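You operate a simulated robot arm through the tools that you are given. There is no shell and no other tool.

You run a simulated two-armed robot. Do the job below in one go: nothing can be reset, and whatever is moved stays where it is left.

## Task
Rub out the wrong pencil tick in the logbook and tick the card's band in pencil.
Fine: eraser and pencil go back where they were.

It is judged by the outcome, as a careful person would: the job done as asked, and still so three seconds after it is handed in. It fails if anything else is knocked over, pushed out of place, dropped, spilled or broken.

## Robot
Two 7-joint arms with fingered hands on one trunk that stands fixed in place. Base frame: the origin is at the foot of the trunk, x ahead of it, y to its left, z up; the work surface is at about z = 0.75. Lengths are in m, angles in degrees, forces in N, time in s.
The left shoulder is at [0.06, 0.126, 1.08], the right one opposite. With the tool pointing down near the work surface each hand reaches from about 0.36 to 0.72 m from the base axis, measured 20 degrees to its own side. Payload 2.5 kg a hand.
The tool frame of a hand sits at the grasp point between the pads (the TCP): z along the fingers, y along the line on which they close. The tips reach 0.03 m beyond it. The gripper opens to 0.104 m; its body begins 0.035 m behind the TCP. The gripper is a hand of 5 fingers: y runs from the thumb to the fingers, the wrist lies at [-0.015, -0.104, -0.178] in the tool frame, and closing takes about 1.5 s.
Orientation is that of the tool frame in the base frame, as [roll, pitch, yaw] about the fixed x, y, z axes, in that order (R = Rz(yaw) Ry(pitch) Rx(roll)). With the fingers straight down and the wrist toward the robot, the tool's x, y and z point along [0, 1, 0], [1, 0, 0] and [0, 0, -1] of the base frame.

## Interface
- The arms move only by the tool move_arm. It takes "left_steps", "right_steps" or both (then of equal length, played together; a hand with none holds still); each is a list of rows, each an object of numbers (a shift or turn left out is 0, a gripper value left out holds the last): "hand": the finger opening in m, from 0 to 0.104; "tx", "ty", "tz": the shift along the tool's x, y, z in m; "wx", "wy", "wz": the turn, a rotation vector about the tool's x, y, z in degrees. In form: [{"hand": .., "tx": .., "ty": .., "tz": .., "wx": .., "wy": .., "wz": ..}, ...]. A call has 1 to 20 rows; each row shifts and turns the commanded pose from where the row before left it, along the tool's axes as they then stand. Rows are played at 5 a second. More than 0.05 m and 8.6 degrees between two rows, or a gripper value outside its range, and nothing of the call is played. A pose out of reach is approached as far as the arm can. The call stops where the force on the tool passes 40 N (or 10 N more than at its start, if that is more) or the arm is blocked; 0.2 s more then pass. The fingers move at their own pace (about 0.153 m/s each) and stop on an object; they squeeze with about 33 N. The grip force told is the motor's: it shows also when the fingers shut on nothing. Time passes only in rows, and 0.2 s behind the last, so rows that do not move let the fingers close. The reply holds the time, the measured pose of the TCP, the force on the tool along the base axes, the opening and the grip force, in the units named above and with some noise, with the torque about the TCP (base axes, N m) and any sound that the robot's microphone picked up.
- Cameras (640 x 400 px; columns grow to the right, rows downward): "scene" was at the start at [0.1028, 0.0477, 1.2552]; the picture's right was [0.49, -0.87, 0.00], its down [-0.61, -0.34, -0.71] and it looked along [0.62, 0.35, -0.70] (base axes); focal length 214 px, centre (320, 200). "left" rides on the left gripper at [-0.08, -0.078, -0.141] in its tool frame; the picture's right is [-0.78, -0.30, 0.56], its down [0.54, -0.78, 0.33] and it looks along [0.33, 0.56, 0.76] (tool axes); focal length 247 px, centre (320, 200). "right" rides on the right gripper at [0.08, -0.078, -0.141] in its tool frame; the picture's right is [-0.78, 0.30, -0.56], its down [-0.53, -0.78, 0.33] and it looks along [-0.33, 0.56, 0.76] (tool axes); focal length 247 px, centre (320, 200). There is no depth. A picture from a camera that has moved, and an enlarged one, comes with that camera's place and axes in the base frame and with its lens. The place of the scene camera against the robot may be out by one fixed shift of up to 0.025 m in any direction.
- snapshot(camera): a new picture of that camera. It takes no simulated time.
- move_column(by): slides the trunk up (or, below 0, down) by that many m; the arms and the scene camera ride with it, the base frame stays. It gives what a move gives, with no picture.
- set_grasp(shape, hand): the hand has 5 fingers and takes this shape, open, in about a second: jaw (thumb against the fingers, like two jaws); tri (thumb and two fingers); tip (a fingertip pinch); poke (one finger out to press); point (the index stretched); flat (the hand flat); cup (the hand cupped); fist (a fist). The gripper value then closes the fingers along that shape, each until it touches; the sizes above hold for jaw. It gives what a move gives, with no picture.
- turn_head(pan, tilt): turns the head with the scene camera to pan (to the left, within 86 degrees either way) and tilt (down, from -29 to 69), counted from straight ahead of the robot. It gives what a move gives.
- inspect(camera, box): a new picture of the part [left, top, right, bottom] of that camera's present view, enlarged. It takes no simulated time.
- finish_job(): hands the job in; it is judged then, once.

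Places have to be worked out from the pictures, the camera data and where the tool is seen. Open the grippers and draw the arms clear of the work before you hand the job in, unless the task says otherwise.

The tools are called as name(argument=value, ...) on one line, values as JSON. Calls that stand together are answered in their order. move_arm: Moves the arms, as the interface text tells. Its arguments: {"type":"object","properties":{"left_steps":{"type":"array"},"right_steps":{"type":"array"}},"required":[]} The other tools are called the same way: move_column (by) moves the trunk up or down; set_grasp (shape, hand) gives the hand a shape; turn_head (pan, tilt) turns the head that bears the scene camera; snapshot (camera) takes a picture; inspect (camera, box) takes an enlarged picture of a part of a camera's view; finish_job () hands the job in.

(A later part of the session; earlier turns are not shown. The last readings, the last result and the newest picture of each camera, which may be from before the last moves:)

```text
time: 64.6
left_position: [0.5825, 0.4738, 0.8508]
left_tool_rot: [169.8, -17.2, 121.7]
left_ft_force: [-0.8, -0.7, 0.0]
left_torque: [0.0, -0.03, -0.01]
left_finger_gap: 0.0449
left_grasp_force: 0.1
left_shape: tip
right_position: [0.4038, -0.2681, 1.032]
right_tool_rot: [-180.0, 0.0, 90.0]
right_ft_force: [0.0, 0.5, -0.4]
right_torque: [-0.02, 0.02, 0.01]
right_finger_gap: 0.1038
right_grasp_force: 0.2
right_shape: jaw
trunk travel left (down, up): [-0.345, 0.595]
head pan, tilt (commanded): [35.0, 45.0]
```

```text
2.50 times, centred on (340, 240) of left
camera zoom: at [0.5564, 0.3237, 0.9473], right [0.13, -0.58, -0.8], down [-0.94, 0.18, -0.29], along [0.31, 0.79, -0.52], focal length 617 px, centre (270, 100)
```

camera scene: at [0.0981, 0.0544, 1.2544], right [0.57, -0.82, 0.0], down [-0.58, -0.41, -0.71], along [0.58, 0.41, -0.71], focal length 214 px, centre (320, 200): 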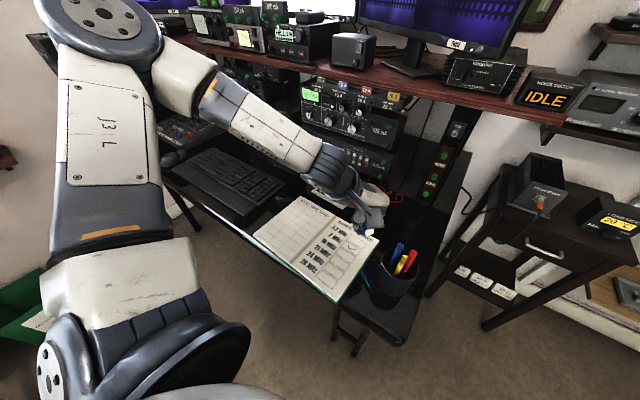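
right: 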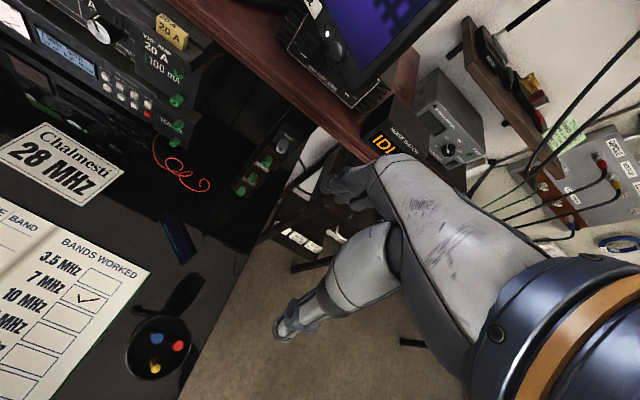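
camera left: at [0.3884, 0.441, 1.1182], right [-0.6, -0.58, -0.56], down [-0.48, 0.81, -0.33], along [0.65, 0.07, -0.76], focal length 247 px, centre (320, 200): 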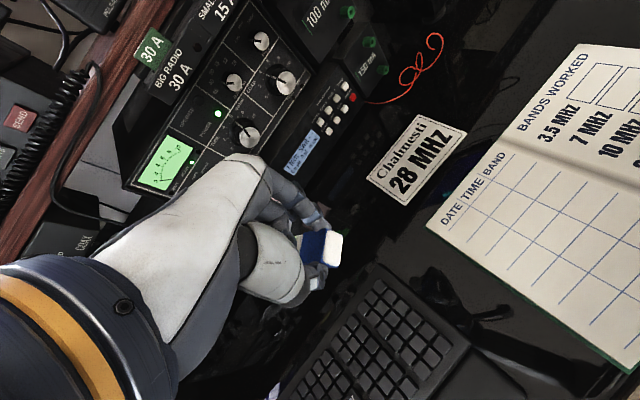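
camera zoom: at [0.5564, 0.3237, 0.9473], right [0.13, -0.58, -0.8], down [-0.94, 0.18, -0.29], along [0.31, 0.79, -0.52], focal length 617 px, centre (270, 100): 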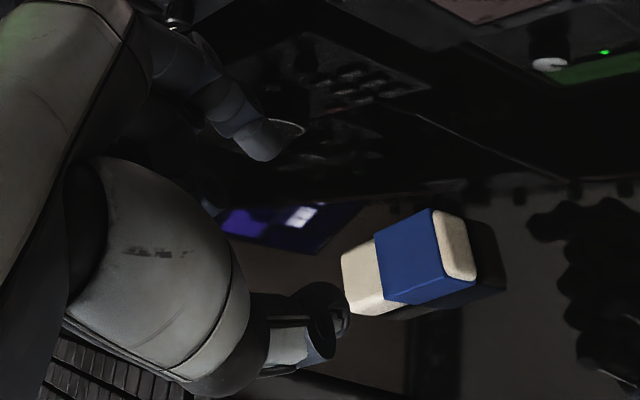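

The eraser lies flat at about (0.580, 0.501) but turned ~16° on release. I'll square it up: return to the original pick-up attitude above it, then gently close and reopen to realign it.

move_arm(left_steps=[{"hand": 0.055, "wz": 7.5}, {"wz": 7.5}, {"wz": 7.5}, {"wz": 7.5}, {"wy": 4}, {"tx": -0.0062, "ty": 0.0029, "tz": 0.0311}, {}])

inspect(camera="left", box=[260, 160, 420, 320])

inspect(camera="scene", box=[280, 110, 340, 170])

```text
time: 66.2
left_position: [0.5865, 0.4805, 0.8196]
left_tool_rot: [180.0, -23.9, 90.1]
left_ft_force: [0.0, -0.2, -0.3]
left_torque: [-0.01, 0.0, 0.0]
left_finger_gap: 0.0546
left_grasp_force: 0.1
left_shape: tip
right_position: [0.4043, -0.2689, 1.0317]
right_tool_rot: [180.0, 0.1, 89.9]
right_ft_force: [-0.3, 0.7, 0.9]
right_torque: [0.0, -0.03, -0.02]
right_finger_gap: 0.1036
right_grasp_force: 0.1
right_shape: jaw
trunk travel left (down, up): [-0.345, 0.595]
head pan, tilt (commanded): [35.0, 45.0]
```

```text
2.50 times, centred on (340, 240) of left
camera zoom: at [0.5092, 0.3498, 0.9162], right [-0.3, -0.48, -0.82], down [-0.78, 0.62, -0.09], along [0.56, 0.61, -0.56], focal length 617 px, centre (270, 100)
```

zoom: 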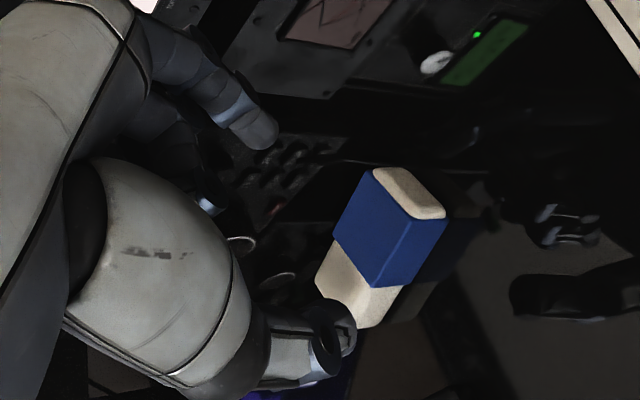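

```text
6.67 times, centred on (310, 140) of scene
camera zoom: at [0.0982, 0.0545, 1.1244], right [0.57, -0.82, 0.0], down [-0.58, -0.41, -0.71], along [0.58, 0.41, -0.71], focal length 1430 px, centre (387, 600)
```

zoom: 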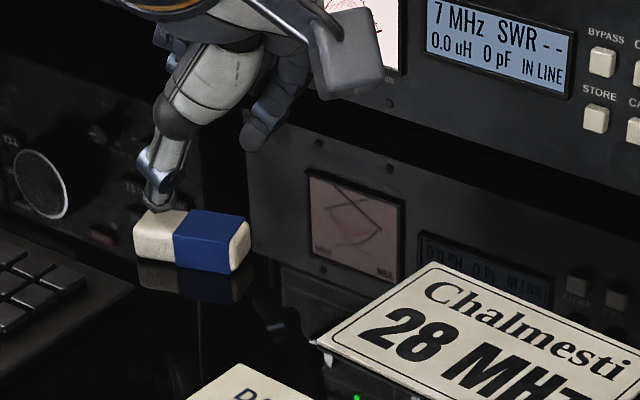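

Thumb and index clear the eraser on both sides. I descend, close gently to square it, and reopen.

move_arm(left_steps=[{"tx": -0.005, "tz": 0.0112}, {"tx": -0.005, "tz": 0.0112}, {"tx": -0.0048, "tz": 0.0108}, {"hand": 0.04}, {}, {"hand": 0.03}, {}, {"hand": 0.024}, {}, {"hand": 0.02}, {}, {}])

inspect(camera="scene", box=[280, 110, 340, 170])

inspect(camera="left", box=[260, 160, 420, 320])

```text
time: 68.8
left_position: [0.5856, 0.479, 0.7836]
left_tool_rot: [179.9, -24.1, 90.0]
left_ft_force: [0.0, 0.7, -0.7]
left_torque: [0.0, -0.03, 0.01]
left_finger_gap: 0.0235
left_grasp_force: 33.2
left_shape: tip
right_position: [0.4038, -0.2683, 1.0317]
right_tool_rot: [180.0, 0.0, 90.0]
right_ft_force: [-0.2, 0.2, 0.5]
right_torque: [0.0, 0.02, -0.01]
right_finger_gap: 0.1038
right_grasp_force: 0.0
right_shape: jaw
trunk travel left (down, up): [-0.345, 0.595]
head pan, tilt (commanded): [35.0, 45.0]
```

```text
6.67 times, centred on (310, 140) of scene
camera zoom: at [0.0981, 0.0544, 1.1244], right [0.57, -0.82, 0.0], down [-0.58, -0.41, -0.71], along [0.58, 0.41, -0.71], focal length 1430 px, centre (387, 600)
```

zoom: 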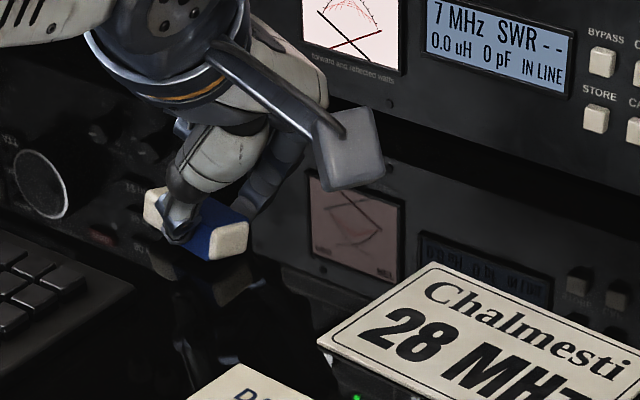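

```text
2.50 times, centred on (340, 240) of left
camera zoom: at [0.5089, 0.3494, 0.8803], right [-0.3, -0.48, -0.82], down [-0.78, 0.62, -0.09], along [0.56, 0.61, -0.56], focal length 617 px, centre (270, 100)
```

zoom: 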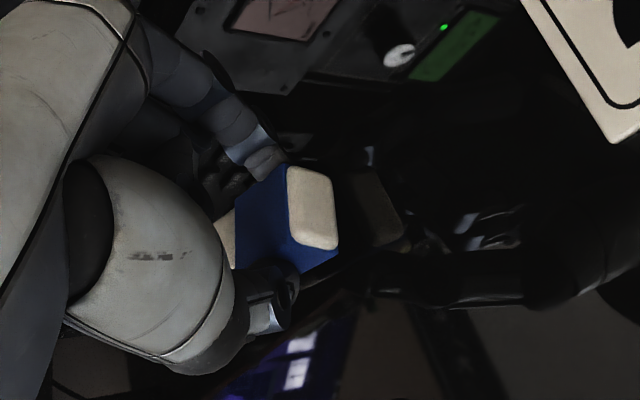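

It is pinched again at 23 mm and looks nearly square. I reopen and check how it lies.

move_arm(left_steps=[{"hand": 0.03}, {}, {"hand": 0.04}, {}, {"hand": 0.05}, {}, {"tx": 0.0041, "tz": -0.0091}, {"tx": 0.0081, "tz": -0.0183}, {"tx": 0.0081, "tz": -0.0183}, {}])

inspect(camera="scene", box=[280, 110, 340, 170])

inspect(camera="left", box=[260, 160, 420, 320])

```text
time: 71.0
left_position: [0.5859, 0.4789, 0.8349]
left_tool_rot: [-179.9, -24.0, 89.9]
left_ft_force: [-0.9, 0.6, 0.7]
left_torque: [0.01, 0.02, 0.0]
left_finger_gap: 0.0499
left_grasp_force: 0.0
left_shape: tip
right_position: [0.4038, -0.2689, 1.0307]
right_tool_rot: [180.0, 0.0, 90.0]
right_ft_force: [0.1, -1.0, -0.4]
right_torque: [-0.01, -0.03, 0.0]
right_finger_gap: 0.1037
right_grasp_force: 0.0
right_shape: jaw
trunk travel left (down, up): [-0.345, 0.595]
head pan, tilt (commanded): [35.0, 45.0]
```

```text
6.67 times, centred on (310, 140) of scene
camera zoom: at [0.0981, 0.0543, 1.1244], right [0.57, -0.82, 0.0], down [-0.58, -0.41, -0.71], along [0.58, 0.41, -0.71], focal length 1430 px, centre (387, 600)
```

zoom: 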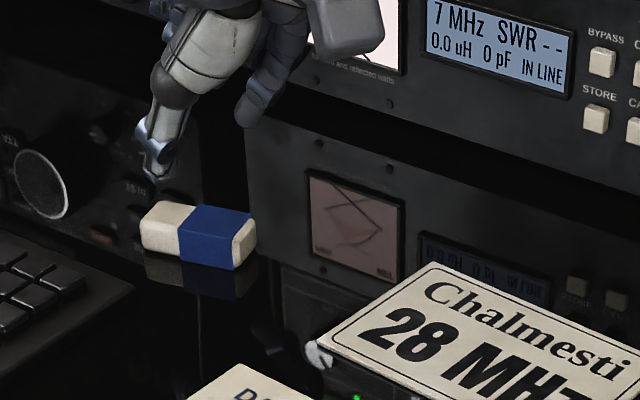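

```text
2.50 times, centred on (340, 240) of left
camera zoom: at [0.5088, 0.3494, 0.9308], right [-0.3, -0.48, -0.82], down [-0.78, 0.62, -0.09], along [0.56, 0.61, -0.56], focal length 617 px, centre (270, 100)
```

zoom: 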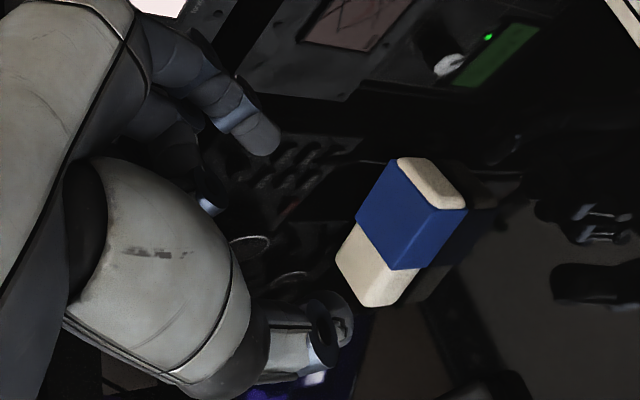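

It's still turned a little. I zoom in to measure its lie precisely before deciding on a correction.

inspect(camera="left", box=[335, 175, 395, 245])

```text
5.71 times, centred on (365, 210) of left
camera zoom: at [0.5088, 0.3494, 0.9308], right [-0.3, -0.48, -0.82], down [-0.78, 0.62, -0.09], along [0.56, 0.61, -0.56], focal length 1411 px, centre (63, 143)
```

zoom: 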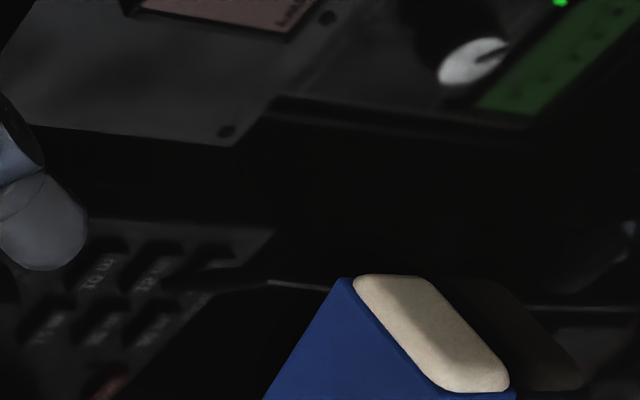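

inspect(camera="left", box=[335, 210, 395, 270])

inspect(camera="scene", box=[295, 130, 325, 160])

```text
6.67 times, centred on (365, 240) of left
camera zoom: at [0.5088, 0.3494, 0.9308], right [-0.3, -0.48, -0.82], down [-0.78, 0.62, -0.09], along [0.56, 0.61, -0.56], focal length 1646 px, centre (20, -67)
```

zoom: 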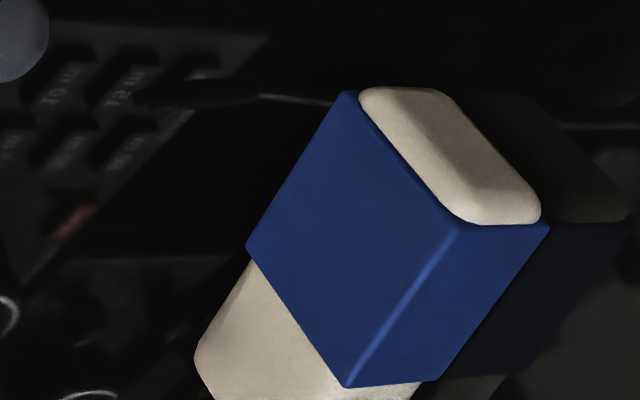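

```text
13.33 times, centred on (310, 145) of scene
camera zoom: at [0.0981, 0.0543, 1.1244], right [0.57, -0.82, 0.0], down [-0.58, -0.41, -0.71], along [0.58, 0.41, -0.71], focal length 2860 px, centre (453, 933)
```

zoom: 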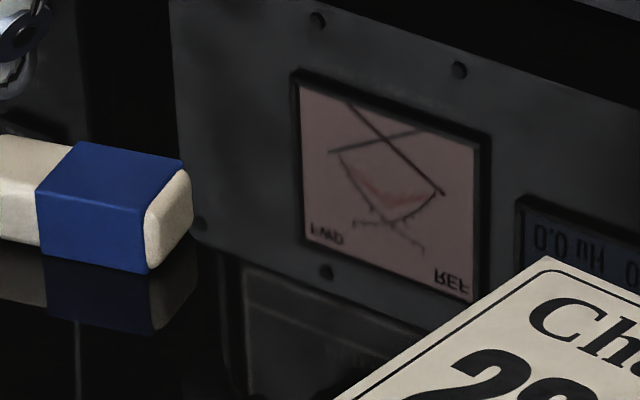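

Its centre is within 2 mm of the original but it is yawed about 16°, apparently from the fingers' opening motion. I grip it once more, turn the hand 16° clockwise to compensate, and release.

move_arm(left_steps=[{"tx": -0.0068, "tz": 0.0152}, {"tx": -0.0068, "tz": 0.0152}, {"tx": -0.0069, "tz": 0.0155}, {"hand": 0.04}, {}, {"hand": 0.03}, {}, {"hand": 0.024}, {}, {"hand": 0.02}, {}, {}, {"wx": -2.2, "wz": 4.9}, {"wx": -2.2, "wz": 4.9}, {"wx": -2.1, "wz": 4.8}, {}])

inspect(camera="scene", box=[280, 110, 340, 170])

```text
time: 74.4
left_position: [0.586, 0.4796, 0.783]
left_tool_rot: [179.9, -23.9, 74.1]
left_ft_force: [-0.6, 0.0, 0.5]
left_torque: [-0.02, -0.01, -0.02]
left_finger_gap: 0.0217
left_grasp_force: 32.5
left_shape: tip
right_position: [0.4039, -0.2694, 1.0308]
right_tool_rot: [180.0, 0.0, 89.9]
right_ft_force: [-0.4, -0.8, 0.1]
right_torque: [-0.01, 0.01, 0.0]
right_finger_gap: 0.1036
right_grasp_force: 0.1
right_shape: jaw
trunk travel left (down, up): [-0.345, 0.595]
head pan, tilt (commanded): [35.0, 45.0]
```

```text
6.67 times, centred on (310, 140) of scene
camera zoom: at [0.0981, 0.0544, 1.1244], right [0.57, -0.82, 0.0], down [-0.58, -0.41, -0.71], along [0.58, 0.41, -0.71], focal length 1430 px, centre (387, 600)
```

zoom: 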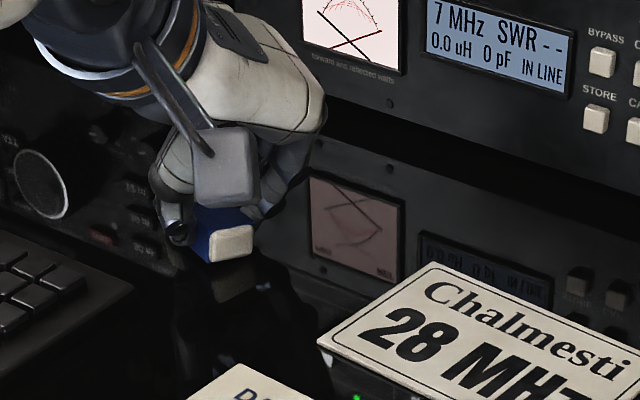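

Turned clockwise as intended. I open slowly and lift off.

move_arm(left_steps=[{"hand": 0.03}, {}, {"hand": 0.04}, {}, {"hand": 0.05}, {}, {"tx": 0.0041, "tz": -0.0091}, {"tx": 0.0081, "tz": -0.0183}, {"tx": 0.0122, "tz": -0.0274}, {}])

inspect(camera="scene", box=[280, 110, 340, 170])

inspect(camera="left", box=[300, 170, 440, 310])

```text
time: 76.6
left_position: [0.5858, 0.4799, 0.8415]
left_tool_rot: [179.9, -24.0, 74.0]
left_ft_force: [0.3, 0.3, 0.1]
left_torque: [0.02, 0.01, -0.02]
left_finger_gap: 0.0499
left_grasp_force: 0.1
left_shape: tip
right_position: [0.4043, -0.2689, 1.0311]
right_tool_rot: [-179.9, -0.1, 90.1]
right_ft_force: [-0.2, 1.1, 0.1]
right_torque: [-0.01, 0.02, -0.02]
right_finger_gap: 0.1038
right_grasp_force: 0.1
right_shape: jaw
trunk travel left (down, up): [-0.345, 0.595]
head pan, tilt (commanded): [35.0, 45.0]
```

```text
6.67 times, centred on (310, 140) of scene
camera zoom: at [0.0981, 0.0543, 1.1244], right [0.57, -0.82, 0.0], down [-0.58, -0.41, -0.71], along [0.58, 0.41, -0.71], focal length 1430 px, centre (387, 600)
```

zoom: 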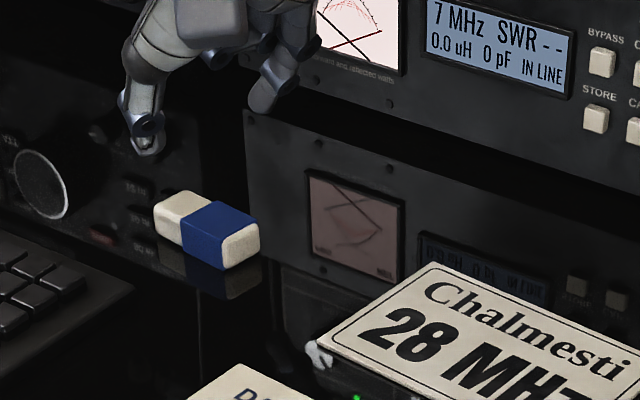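

```text
2.86 times, centred on (370, 240) of left
camera zoom: at [0.4757, 0.3763, 0.9399], right [-0.42, -0.38, -0.82], down [-0.57, 0.81, -0.09], along [0.7, 0.44, -0.56], focal length 706 px, centre (177, 86)
```

zoom: 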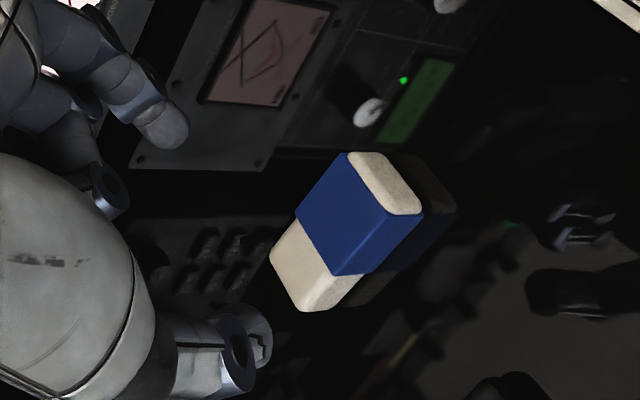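

The eraser now lies flat at about (0.593, 0.500), turned only ~6°, a few millimetres from its old place — good. I draw the hand back and up, then raise the trunk for the close-in pencil work.

move_arm(left_steps=[{"tx": 0.002, "ty": -0.015, "tz": -0.03}, {"tx": -0.0071, "ty": -0.0254, "tz": -0.0174}, {"tx": -0.0071, "ty": -0.0254, "tz": -0.0174}, {"tx": -0.0071, "ty": -0.0254, "tz": -0.0174}, {"tx": -0.0071, "ty": -0.0254, "tz": -0.0174}, {}])

move_column(by=0.25)

snapshot(camera="scene")

```text
time: 78.0
left_position: [0.4555, 0.4493, 0.922]
left_tool_rot: [-180.0, -24.1, 73.9]
left_ft_force: [-0.3, 0.2, 0.2]
left_torque: [-0.01, 0.01, 0.02]
left_finger_gap: 0.0496
left_grasp_force: 0.1
left_shape: tip
right_position: [0.4036, -0.2677, 1.0328]
right_tool_rot: [179.9, 0.1, 90.0]
right_ft_force: [-0.2, -1.1, 0.5]
right_torque: [-0.01, 0.0, -0.01]
right_finger_gap: 0.1035
right_grasp_force: 0.0
right_shape: jaw
trunk travel left (down, up): [-0.345, 0.595]
head pan, tilt (commanded): [35.0, 45.0]
```

```text
time: 80.5
left_position: [0.4566, 0.4499, 1.1726]
left_tool_rot: [180.0, -24.0, 74.0]
left_ft_force: [-0.7, 0.4, 0.5]
left_torque: [-0.02, 0.01, -0.03]
left_finger_gap: 0.0498
left_grasp_force: 0.0
left_shape: tip
right_position: [0.4058, -0.2687, 1.282]
right_tool_rot: [179.9, 0.0, 89.9]
right_ft_force: [0.4, -0.4, 0.6]
right_torque: [-0.01, 0.03, -0.01]
right_finger_gap: 0.1038
right_grasp_force: 0.0
right_shape: jaw
trunk travel left (down, up): [-0.595, 0.345]
head pan, tilt (commanded): [35.0, 45.0]
```

```text
taken
camera scene: at [0.0982, 0.0544, 1.3744], right [0.57, -0.82, 0.0], down [-0.58, -0.41, -0.71], along [0.58, 0.41, -0.71], focal length 214 px, centre (320, 200)
```

scene: 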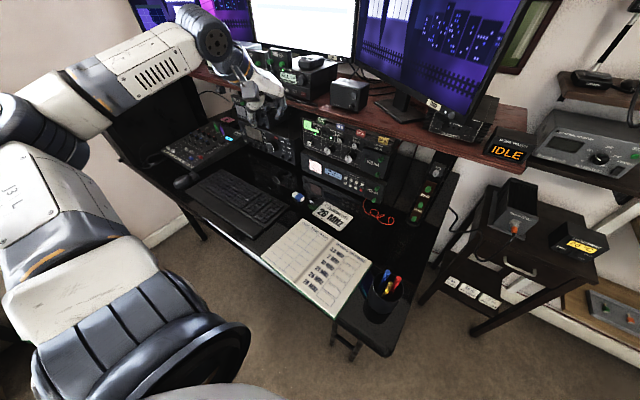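

All is undisturbed. I bring the hand inward and swing it about the vertical so that the pinch will close sideways (along y) with the hand leaning back toward the robot, clear of the two pens.

move_arm(left_steps=[{"tx": -0.0424, "ty": 0.0014}, {"tx": -0.0424, "ty": 0.0014}, {"tx": -0.0424, "ty": 0.0014}, {"tx": -0.0424, "ty": 0.0014}, {"wx": -3.344, "wz": 7.511}, {"wx": -3.344, "wz": 7.511}, {"wx": -3.344, "wz": 7.511}, {"wx": -3.344, "wz": 7.511}, {"wx": -3.344, "wz": 7.511}, {"wx": -3.344, "wz": 7.511}, {"wx": -3.344, "wz": 7.511}, {"wx": -3.344, "wz": 7.511}, {"wx": -3.344, "wz": 7.511}, {}])

snapshot(camera="left")

snapshot(camera="scene")

```text
time: 83.5
left_position: [0.419, 0.299, 1.1037]
left_tool_rot: [179.9, -24.0, -0.1]
left_ft_force: [-0.6, -0.1, -0.4]
left_torque: [0.01, 0.0, 0.0]
left_finger_gap: 0.0497
left_grasp_force: 0.1
left_shape: tip
right_position: [0.4039, -0.269, 1.2822]
right_tool_rot: [-179.9, 0.0, 90.0]
right_ft_force: [0.2, 0.0, -0.5]
right_torque: [-0.03, 0.0, 0.0]
right_finger_gap: 0.1036
right_grasp_force: 0.0
right_shape: jaw
trunk travel left (down, up): [-0.595, 0.345]
head pan, tilt (commanded): [35.0, 45.0]
```

```text
taken
camera left: at [0.2889, 0.377, 1.2005], right [-0.48, 0.3, -0.82], down [0.62, 0.78, -0.09], along [0.61, -0.56, -0.56], focal length 247 px, centre (320, 200)
```

left: 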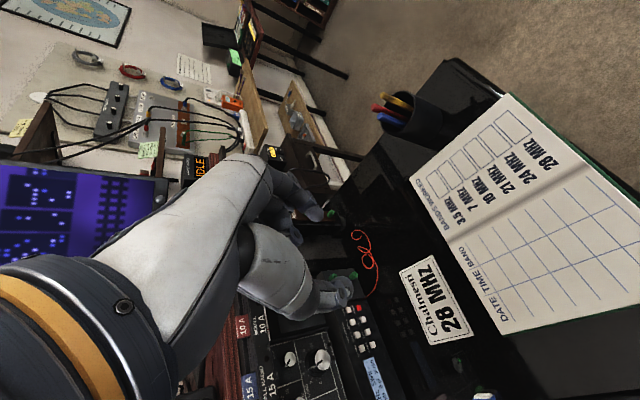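

```text
taken
camera scene: at [0.098, 0.0543, 1.3744], right [0.57, -0.82, 0.0], down [-0.58, -0.41, -0.71], along [0.58, 0.41, -0.71], focal length 214 px, centre (320, 200)
```

scene: 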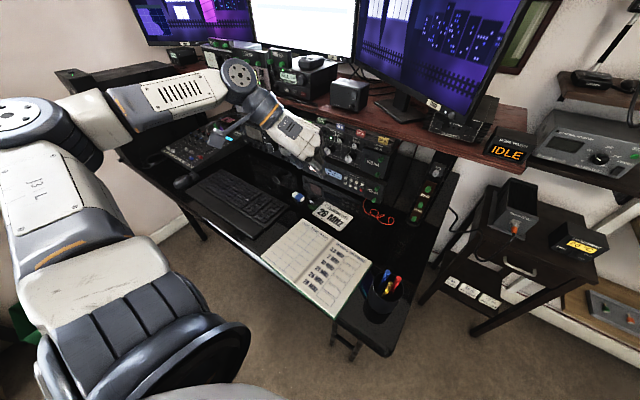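

Orientation is as planned. I move toward the cup, stopping about 8 cm above and to the left of the pencil to view it.

move_arm(left_steps=[{"tx": -0.012, "ty": 0.036, "tz": 0.014}, {"tx": -0.0148, "ty": 0.036, "tz": 0.0145}, {"tx": -0.0148, "ty": 0.036, "tz": 0.0145}, {"tx": -0.0148, "ty": 0.036, "tz": 0.0145}, {"tx": -0.0148, "ty": 0.036, "tz": 0.0145}, {"tx": -0.0148, "ty": 0.031, "tz": 0.0145}, {}])

snapshot(camera="left")

snapshot(camera="scene")

```text
time: 85.2
left_position: [0.3739, 0.0889, 0.9892]
left_tool_rot: [179.9, -23.8, 0.1]
left_ft_force: [-0.2, 0.2, -0.1]
left_torque: [-0.01, -0.01, -0.01]
left_finger_gap: 0.0495
left_grasp_force: 0.1
left_shape: tip
right_position: [0.4037, -0.2687, 1.2815]
right_tool_rot: [180.0, -0.1, 90.1]
right_ft_force: [0.2, 0.6, -0.2]
right_torque: [0.03, 0.01, 0.01]
right_finger_gap: 0.1037
right_grasp_force: 0.0
right_shape: jaw
trunk travel left (down, up): [-0.595, 0.345]
head pan, tilt (commanded): [35.0, 45.0]
```

```text
taken
camera left: at [0.2439, 0.1655, 1.0859], right [-0.48, 0.29, -0.82], down [0.62, 0.78, -0.09], along [0.61, -0.56, -0.56], focal length 247 px, centre (320, 200)
```

left: 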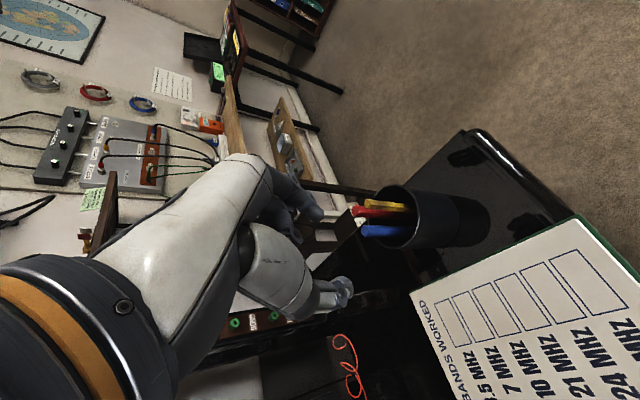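

```text
taken
camera scene: at [0.098, 0.054, 1.3745], right [0.57, -0.82, 0.0], down [-0.58, -0.41, -0.71], along [0.58, 0.41, -0.71], focal length 214 px, centre (320, 200)
```

scene: 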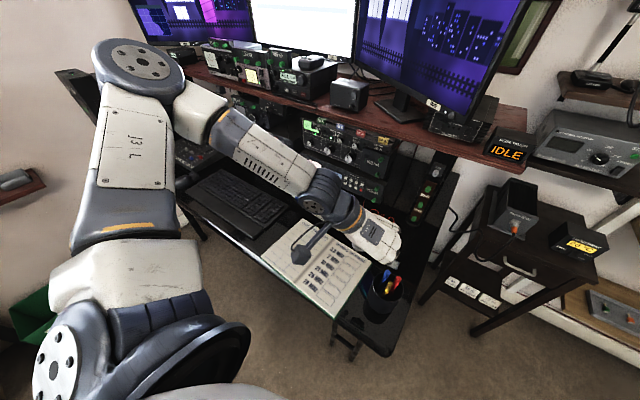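

Good view of the cup. I zoom in on the pencil's top to measure its position against the tool.

inspect(camera="left", box=[270, 150, 510, 300])

inspect(camera="scene", box=[340, 210, 430, 330])

```text
2.67 times, centred on (390, 225) of left
camera zoom: at [0.2439, 0.1655, 1.0859], right [-0.48, 0.29, -0.82], down [0.62, 0.78, -0.09], along [0.61, -0.56, -0.56], focal length 659 px, centre (133, 133)
```

zoom: 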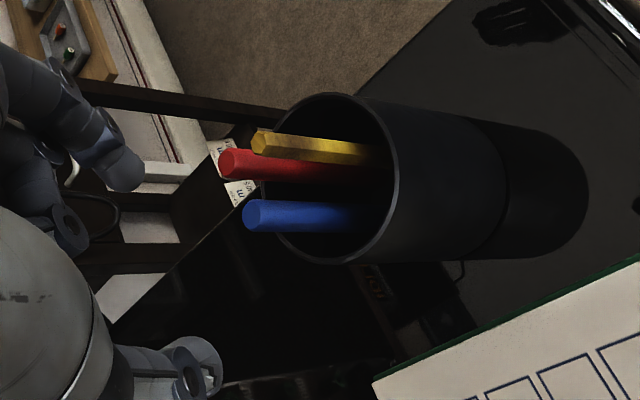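

```text
3.33 times, centred on (385, 270) of scene
camera zoom: at [0.098, 0.054, 1.3745], right [0.57, -0.82, 0.0], down [-0.58, -0.41, -0.71], along [0.58, 0.41, -0.71], focal length 715 px, centre (103, -33)
```

zoom: 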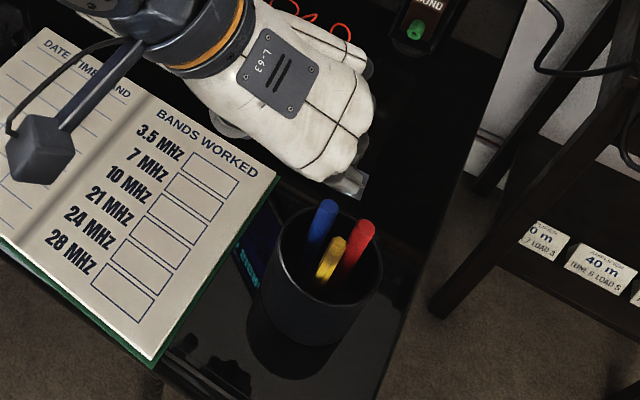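

The pencil's top is confirmed at (0.383, 0.038, 0.899), standing vertical. I move the pinch directly above it.

move_arm(left_steps=[{"tx": -0.0014, "ty": 0.0255, "tz": -0.0006}, {"tx": -0.0013, "ty": 0.0255, "tz": -0.0006}, {"tx": -0.008, "tz": 0.018}, {"tx": -0.008, "tz": 0.018}, {}])

inspect(camera="left", box=[250, 150, 450, 300])

inspect(camera="scene", box=[340, 210, 430, 330])

```text
time: 86.3
left_position: [0.3732, 0.0375, 0.9499]
left_tool_rot: [179.9, -24.0, 0.1]
left_ft_force: [-0.3, 0.4, 0.5]
left_torque: [0.02, -0.01, 0.01]
left_finger_gap: 0.0498
left_grasp_force: 0.0
left_shape: tip
right_position: [0.4041, -0.27, 1.2809]
right_tool_rot: [-180.0, 0.0, 90.0]
right_ft_force: [0.2, -1.0, 1.1]
right_torque: [0.02, 0.01, -0.02]
right_finger_gap: 0.1038
right_grasp_force: 0.0
right_shape: jaw
trunk travel left (down, up): [-0.595, 0.345]
head pan, tilt (commanded): [35.0, 45.0]
```

```text
2.67 times, centred on (350, 225) of left
camera zoom: at [0.2424, 0.1149, 1.0467], right [-0.48, 0.3, -0.82], down [0.62, 0.78, -0.09], along [0.61, -0.56, -0.56], focal length 659 px, centre (240, 133)
```

zoom: 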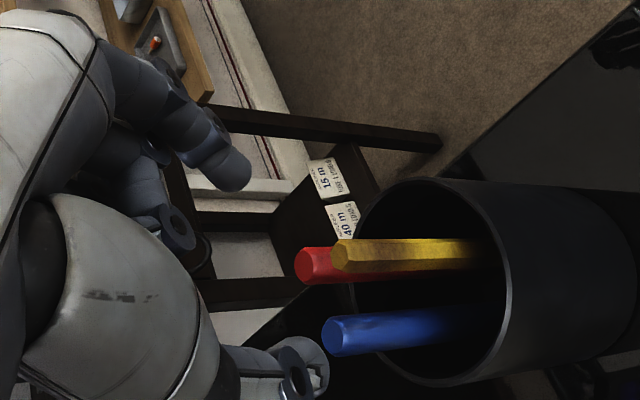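

```text
3.33 times, centred on (385, 270) of scene
camera zoom: at [0.0981, 0.0545, 1.3744], right [0.57, -0.82, 0.0], down [-0.58, -0.41, -0.71], along [0.58, 0.41, -0.71], focal length 715 px, centre (103, -33)
```

zoom: 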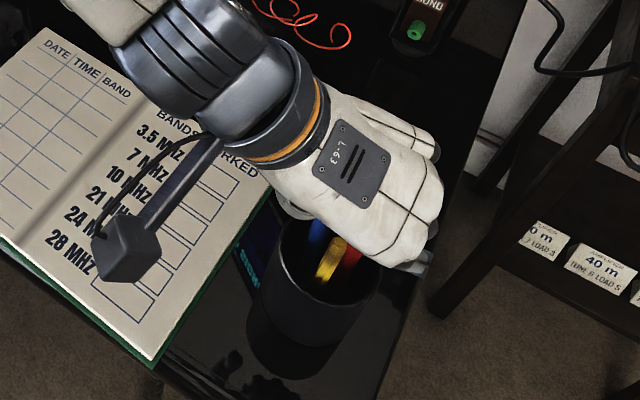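

The pinch straddles the pencil within about 3 mm. I come down in two moves, checking midway that the pens stay clear.

move_arm(left_steps=[{"tx": -0.0077, "ty": 0.0002, "tz": 0.0148}, {"tx": -0.0077, "ty": 0.0002, "tz": 0.0148}, {}])

inspect(camera="left", box=[250, 150, 450, 300])

```text
time: 87.2
left_position: [0.3694, 0.041, 0.9213]
left_tool_rot: [180.0, -24.0, 0.1]
left_ft_force: [0.4, -1.2, 0.0]
left_torque: [0.03, 0.01, 0.02]
left_finger_gap: 0.0495
left_grasp_force: 0.1
left_shape: tip
left hand out of reach, approached as far as the arm can: row 2
right_position: [0.4042, -0.2688, 1.281]
right_tool_rot: [-179.9, -0.1, 90.0]
right_ft_force: [0.3, -0.4, -0.1]
right_torque: [-0.02, 0.01, 0.05]
right_finger_gap: 0.1039
right_grasp_force: 0.1
right_shape: jaw
trunk travel left (down, up): [-0.595, 0.345]
head pan, tilt (commanded): [35.0, 45.0]
```

```text
2.67 times, centred on (350, 225) of left
camera zoom: at [0.2396, 0.1183, 1.0181], right [-0.48, 0.3, -0.82], down [0.62, 0.78, -0.09], along [0.61, -0.56, -0.56], focal length 659 px, centre (240, 133)
```

zoom: 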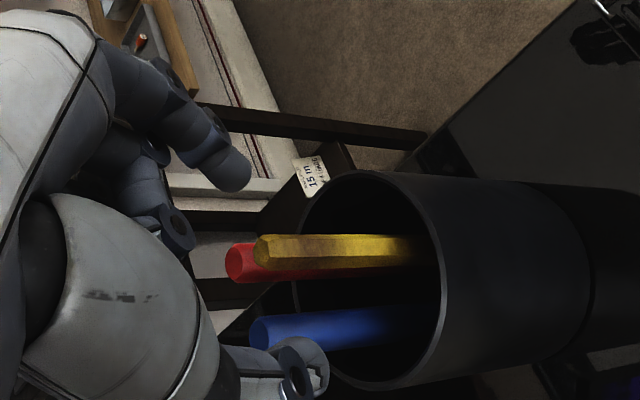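

The arm hits a limit at z 0.921, 4 mm off sideways; the pencil lies at about (0.381, 0.037). I correct sideways at a slightly higher pose and then will use the trunk to lower the hand.

move_arm(left_steps=[{"tx": 0.0028, "ty": 0.0, "tz": -0.0064}, {"ty": 0.004}, {}])

```text
time: 88.0
left_position: [0.3696, 0.0366, 0.9281]
left_tool_rot: [180.0, -23.9, 0.0]
left_ft_force: [0.1, -0.3, -0.1]
left_torque: [0.01, 0.01, 0.0]
left_finger_gap: 0.0497
left_grasp_force: 0.0
left_shape: tip
right_position: [0.4043, -0.2693, 1.2818]
right_tool_rot: [180.0, 0.0, 90.0]
right_ft_force: [-0.1, -0.7, 0.9]
right_torque: [0.03, -0.03, 0.01]
right_finger_gap: 0.1036
right_grasp_force: 0.1
right_shape: jaw
trunk travel left (down, up): [-0.595, 0.345]
head pan, tilt (commanded): [35.0, 45.0]
```

Now at (0.3696, 0.0366, 0.928). I lower the trunk 28 mm to bring the fingertips down around the pencil.

move_column(by=-0.028)

inspect(camera="left", box=[230, 150, 430, 300])

inspect(camera="scene", box=[340, 200, 430, 320])

```text
time: 88.7
left_position: [0.3709, 0.0367, 0.9002]
left_tool_rot: [180.0, -24.0, 0.0]
left_ft_force: [-0.6, -1.0, 0.5]
left_torque: [0.02, 0.02, 0.01]
left_finger_gap: 0.0495
left_grasp_force: 0.1
left_shape: tip
right_position: [0.4045, -0.27, 1.2537]
right_tool_rot: [-179.9, 0.0, 90.0]
right_ft_force: [0.4, -0.5, 0.1]
right_torque: [0.01, 0.0, -0.01]
right_finger_gap: 0.1037
right_grasp_force: 0.1
right_shape: jaw
trunk travel left (down, up): [-0.567, 0.373]
head pan, tilt (commanded): [35.0, 45.0]
```

```text
2.67 times, centred on (330, 225) of left
camera zoom: at [0.2394, 0.1149, 0.9973], right [-0.48, 0.3, -0.82], down [0.62, 0.78, -0.09], along [0.61, -0.56, -0.56], focal length 659 px, centre (293, 133)
```

zoom: 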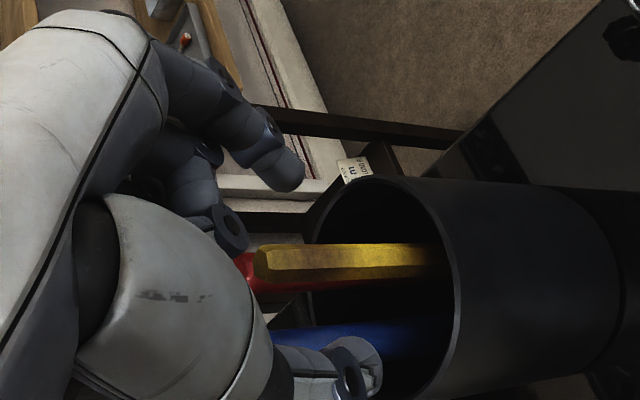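

```text
3.33 times, centred on (385, 260) of scene
camera zoom: at [0.098, 0.0544, 1.3464], right [0.57, -0.82, 0.0], down [-0.58, -0.41, -0.71], along [0.58, 0.41, -0.71], focal length 715 px, centre (103, 0)
```

zoom: 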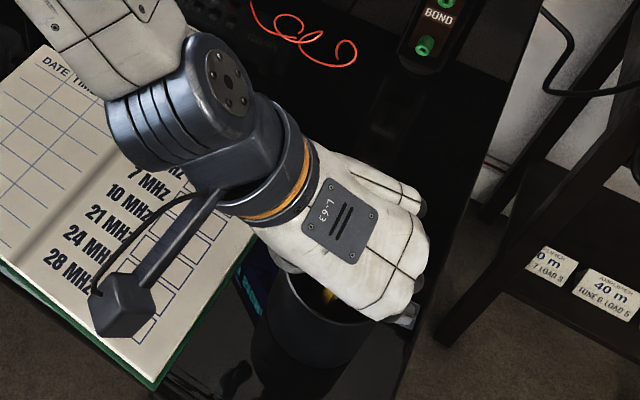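

The pencil runs right through the pinch point between index and thumb, and the force is nil. I close on it gradually.

move_arm(left_steps=[{"hand": 0.035}, {}, {"hand": 0.02}, {}, {"hand": 0.01}, {}, {"hand": 0.0}, {}, {}])

inspect(camera="left", box=[230, 150, 430, 300])

```text
time: 90.7
left_position: [0.3695, 0.0366, 0.9001]
left_tool_rot: [-179.9, -23.9, 0.0]
left_ft_force: [0.2, -0.2, 0.4]
left_torque: [0.01, -0.02, 0.01]
left_finger_gap: 0.0
left_grasp_force: 32.8
left_shape: tip
right_position: [0.4036, -0.2704, 1.2531]
right_tool_rot: [179.9, 0.0, 90.0]
right_ft_force: [0.2, -0.5, 0.4]
right_torque: [0.01, 0.0, -0.01]
right_finger_gap: 0.1036
right_grasp_force: 0.1
right_shape: jaw
trunk travel left (down, up): [-0.567, 0.373]
head pan, tilt (commanded): [35.0, 45.0]
```

```text
2.67 times, centred on (330, 225) of left
camera zoom: at [0.2394, 0.1149, 0.9973], right [-0.48, 0.3, -0.82], down [0.62, 0.78, -0.09], along [0.61, -0.56, -0.56], focal length 659 px, centre (293, 133)
```

zoom: 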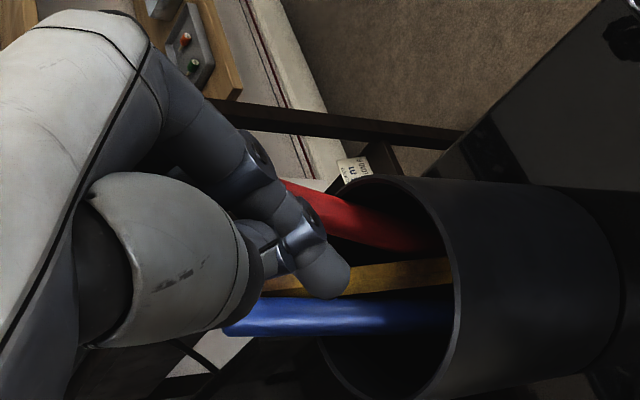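

The gap went to zero: the pinch slid past the pencil, and the red pen seems to have been nudged. I reopen gently to see where things stand.

move_arm(left_steps=[{"hand": 0.015}, {}, {"hand": 0.03}, {}, {"hand": 0.05}, {}, {}])

inspect(camera="left", box=[230, 150, 430, 300])

inspect(camera="scene", box=[340, 200, 430, 320])

```text
time: 92.3
left_position: [0.3695, 0.0366, 0.9012]
left_tool_rot: [180.0, -24.0, 0.1]
left_ft_force: [0.2, -0.4, 0.1]
left_torque: [0.02, -0.02, 0.01]
left_finger_gap: 0.0496
left_grasp_force: 0.2
left_shape: tip
right_position: [0.4052, -0.2696, 1.2544]
right_tool_rot: [-180.0, 0.0, 90.0]
right_ft_force: [-0.4, 0.0, 0.0]
right_torque: [0.0, 0.0, 0.01]
right_finger_gap: 0.1036
right_grasp_force: 0.0
right_shape: jaw
trunk travel left (down, up): [-0.567, 0.373]
head pan, tilt (commanded): [35.0, 45.0]
```

```text
2.67 times, centred on (330, 225) of left
camera zoom: at [0.2394, 0.1148, 0.9973], right [-0.48, 0.3, -0.82], down [0.62, 0.78, -0.09], along [0.61, -0.56, -0.56], focal length 659 px, centre (293, 133)
```

zoom: 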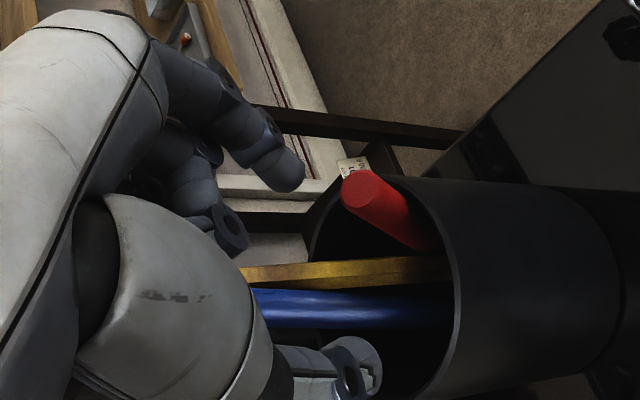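

```text
3.33 times, centred on (385, 260) of scene
camera zoom: at [0.0981, 0.0543, 1.3464], right [0.57, -0.82, 0.0], down [-0.58, -0.41, -0.71], along [0.58, 0.41, -0.71], focal length 715 px, centre (103, 0)
```

zoom: 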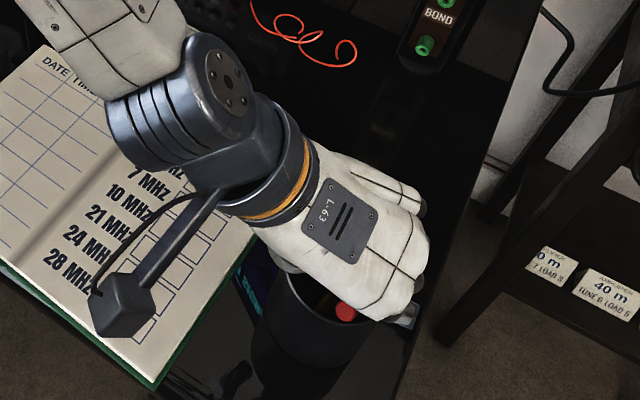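

The red pen now leans on the other side of the cup but stays inside it, and the pencil tilts slightly. I raise straight up to look at the cup unobstructed.

move_column(by=0.06)

inspect(camera="left", box=[250, 150, 490, 300])

inspect(camera="scene", box=[340, 210, 430, 330])

```text
time: 93.3
left_position: [0.3689, 0.0361, 0.961]
left_tool_rot: [180.0, -24.0, 0.0]
left_ft_force: [-0.1, 0.1, -1.7]
left_torque: [0.0, 0.03, 0.02]
left_finger_gap: 0.0491
left_grasp_force: 0.0
left_shape: tip
right_position: [0.4039, -0.2693, 1.3132]
right_tool_rot: [180.0, 0.0, 90.0]
right_ft_force: [0.5, 0.4, 0.2]
right_torque: [0.02, 0.0, 0.01]
right_finger_gap: 0.1037
right_grasp_force: 0.0
right_shape: jaw
trunk travel left (down, up): [-0.627, 0.313]
head pan, tilt (commanded): [35.0, 45.0]
```

```text
2.67 times, centred on (370, 225) of left
camera zoom: at [0.2395, 0.1148, 1.0573], right [-0.48, 0.3, -0.82], down [0.62, 0.78, -0.09], along [0.61, -0.56, -0.56], focal length 659 px, centre (187, 133)
```

zoom: 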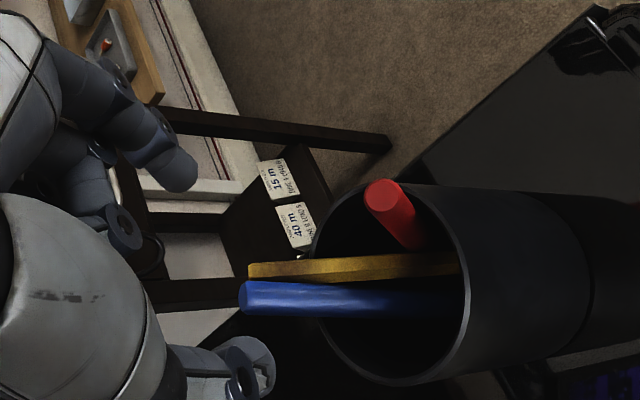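

```text
3.33 times, centred on (385, 270) of scene
camera zoom: at [0.0982, 0.0543, 1.4064], right [0.57, -0.82, 0.0], down [-0.58, -0.41, -0.71], along [0.58, 0.41, -0.71], focal length 715 px, centre (103, -33)
```

zoom: 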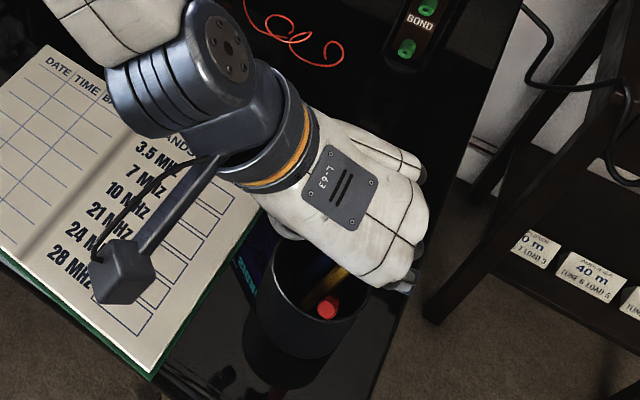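

Pencil and blue pen now lean toward the far side, the red one to the near right; all still in the cup. I pull the hand to the left to get two clean views for measuring the pencil's new lean.

move_arm(left_steps=[{"ty": -0.04}, {"ty": -0.04}, {"ty": -0.04}, {}])

inspect(camera="left", box=[290, 110, 530, 260])

inspect(camera="scene", box=[350, 240, 420, 310])

```text
time: 94.3
left_position: [0.3699, 0.1578, 0.9603]
left_tool_rot: [180.0, -24.0, 0.0]
left_ft_force: [0.0, 0.8, 1.2]
left_torque: [0.0, 0.0, -0.02]
left_finger_gap: 0.0498
left_grasp_force: 0.2
left_shape: tip
right_position: [0.4043, -0.2693, 1.3144]
right_tool_rot: [180.0, 0.0, 90.0]
right_ft_force: [0.0, -1.2, -0.3]
right_torque: [-0.04, 0.01, 0.02]
right_finger_gap: 0.1038
right_grasp_force: 0.0
right_shape: jaw
trunk travel left (down, up): [-0.627, 0.313]
head pan, tilt (commanded): [35.0, 45.0]
```

```text
2.67 times, centred on (410, 185) of left
camera zoom: at [0.2394, 0.236, 1.057], right [-0.48, 0.3, -0.82], down [0.62, 0.78, -0.09], along [0.61, -0.56, -0.56], focal length 659 px, centre (80, 240)
```

zoom: 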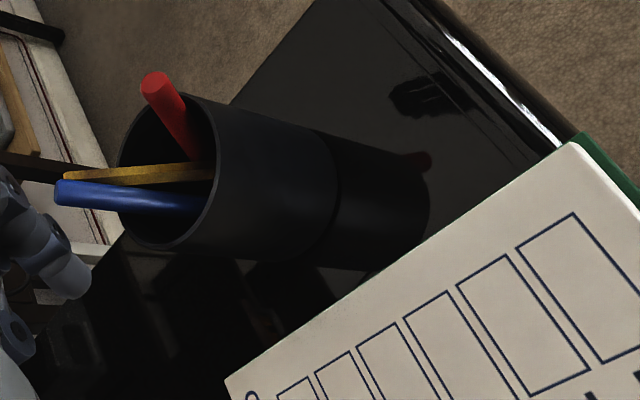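

```text
5.71 times, centred on (385, 275) of scene
camera zoom: at [0.0982, 0.0541, 1.4064], right [0.57, -0.82, 0.0], down [-0.58, -0.41, -0.71], along [0.58, 0.41, -0.71], focal length 1226 px, centre (-51, -229)
```

zoom: 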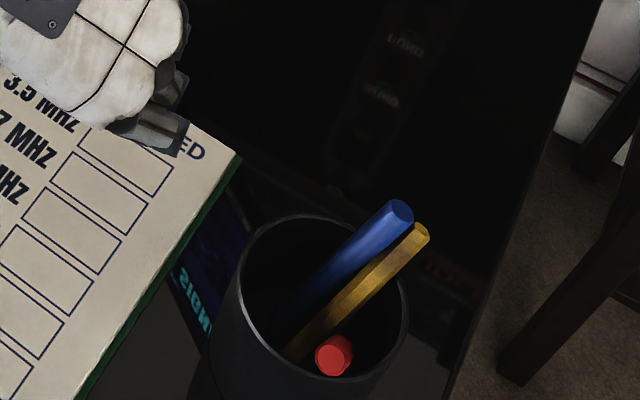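

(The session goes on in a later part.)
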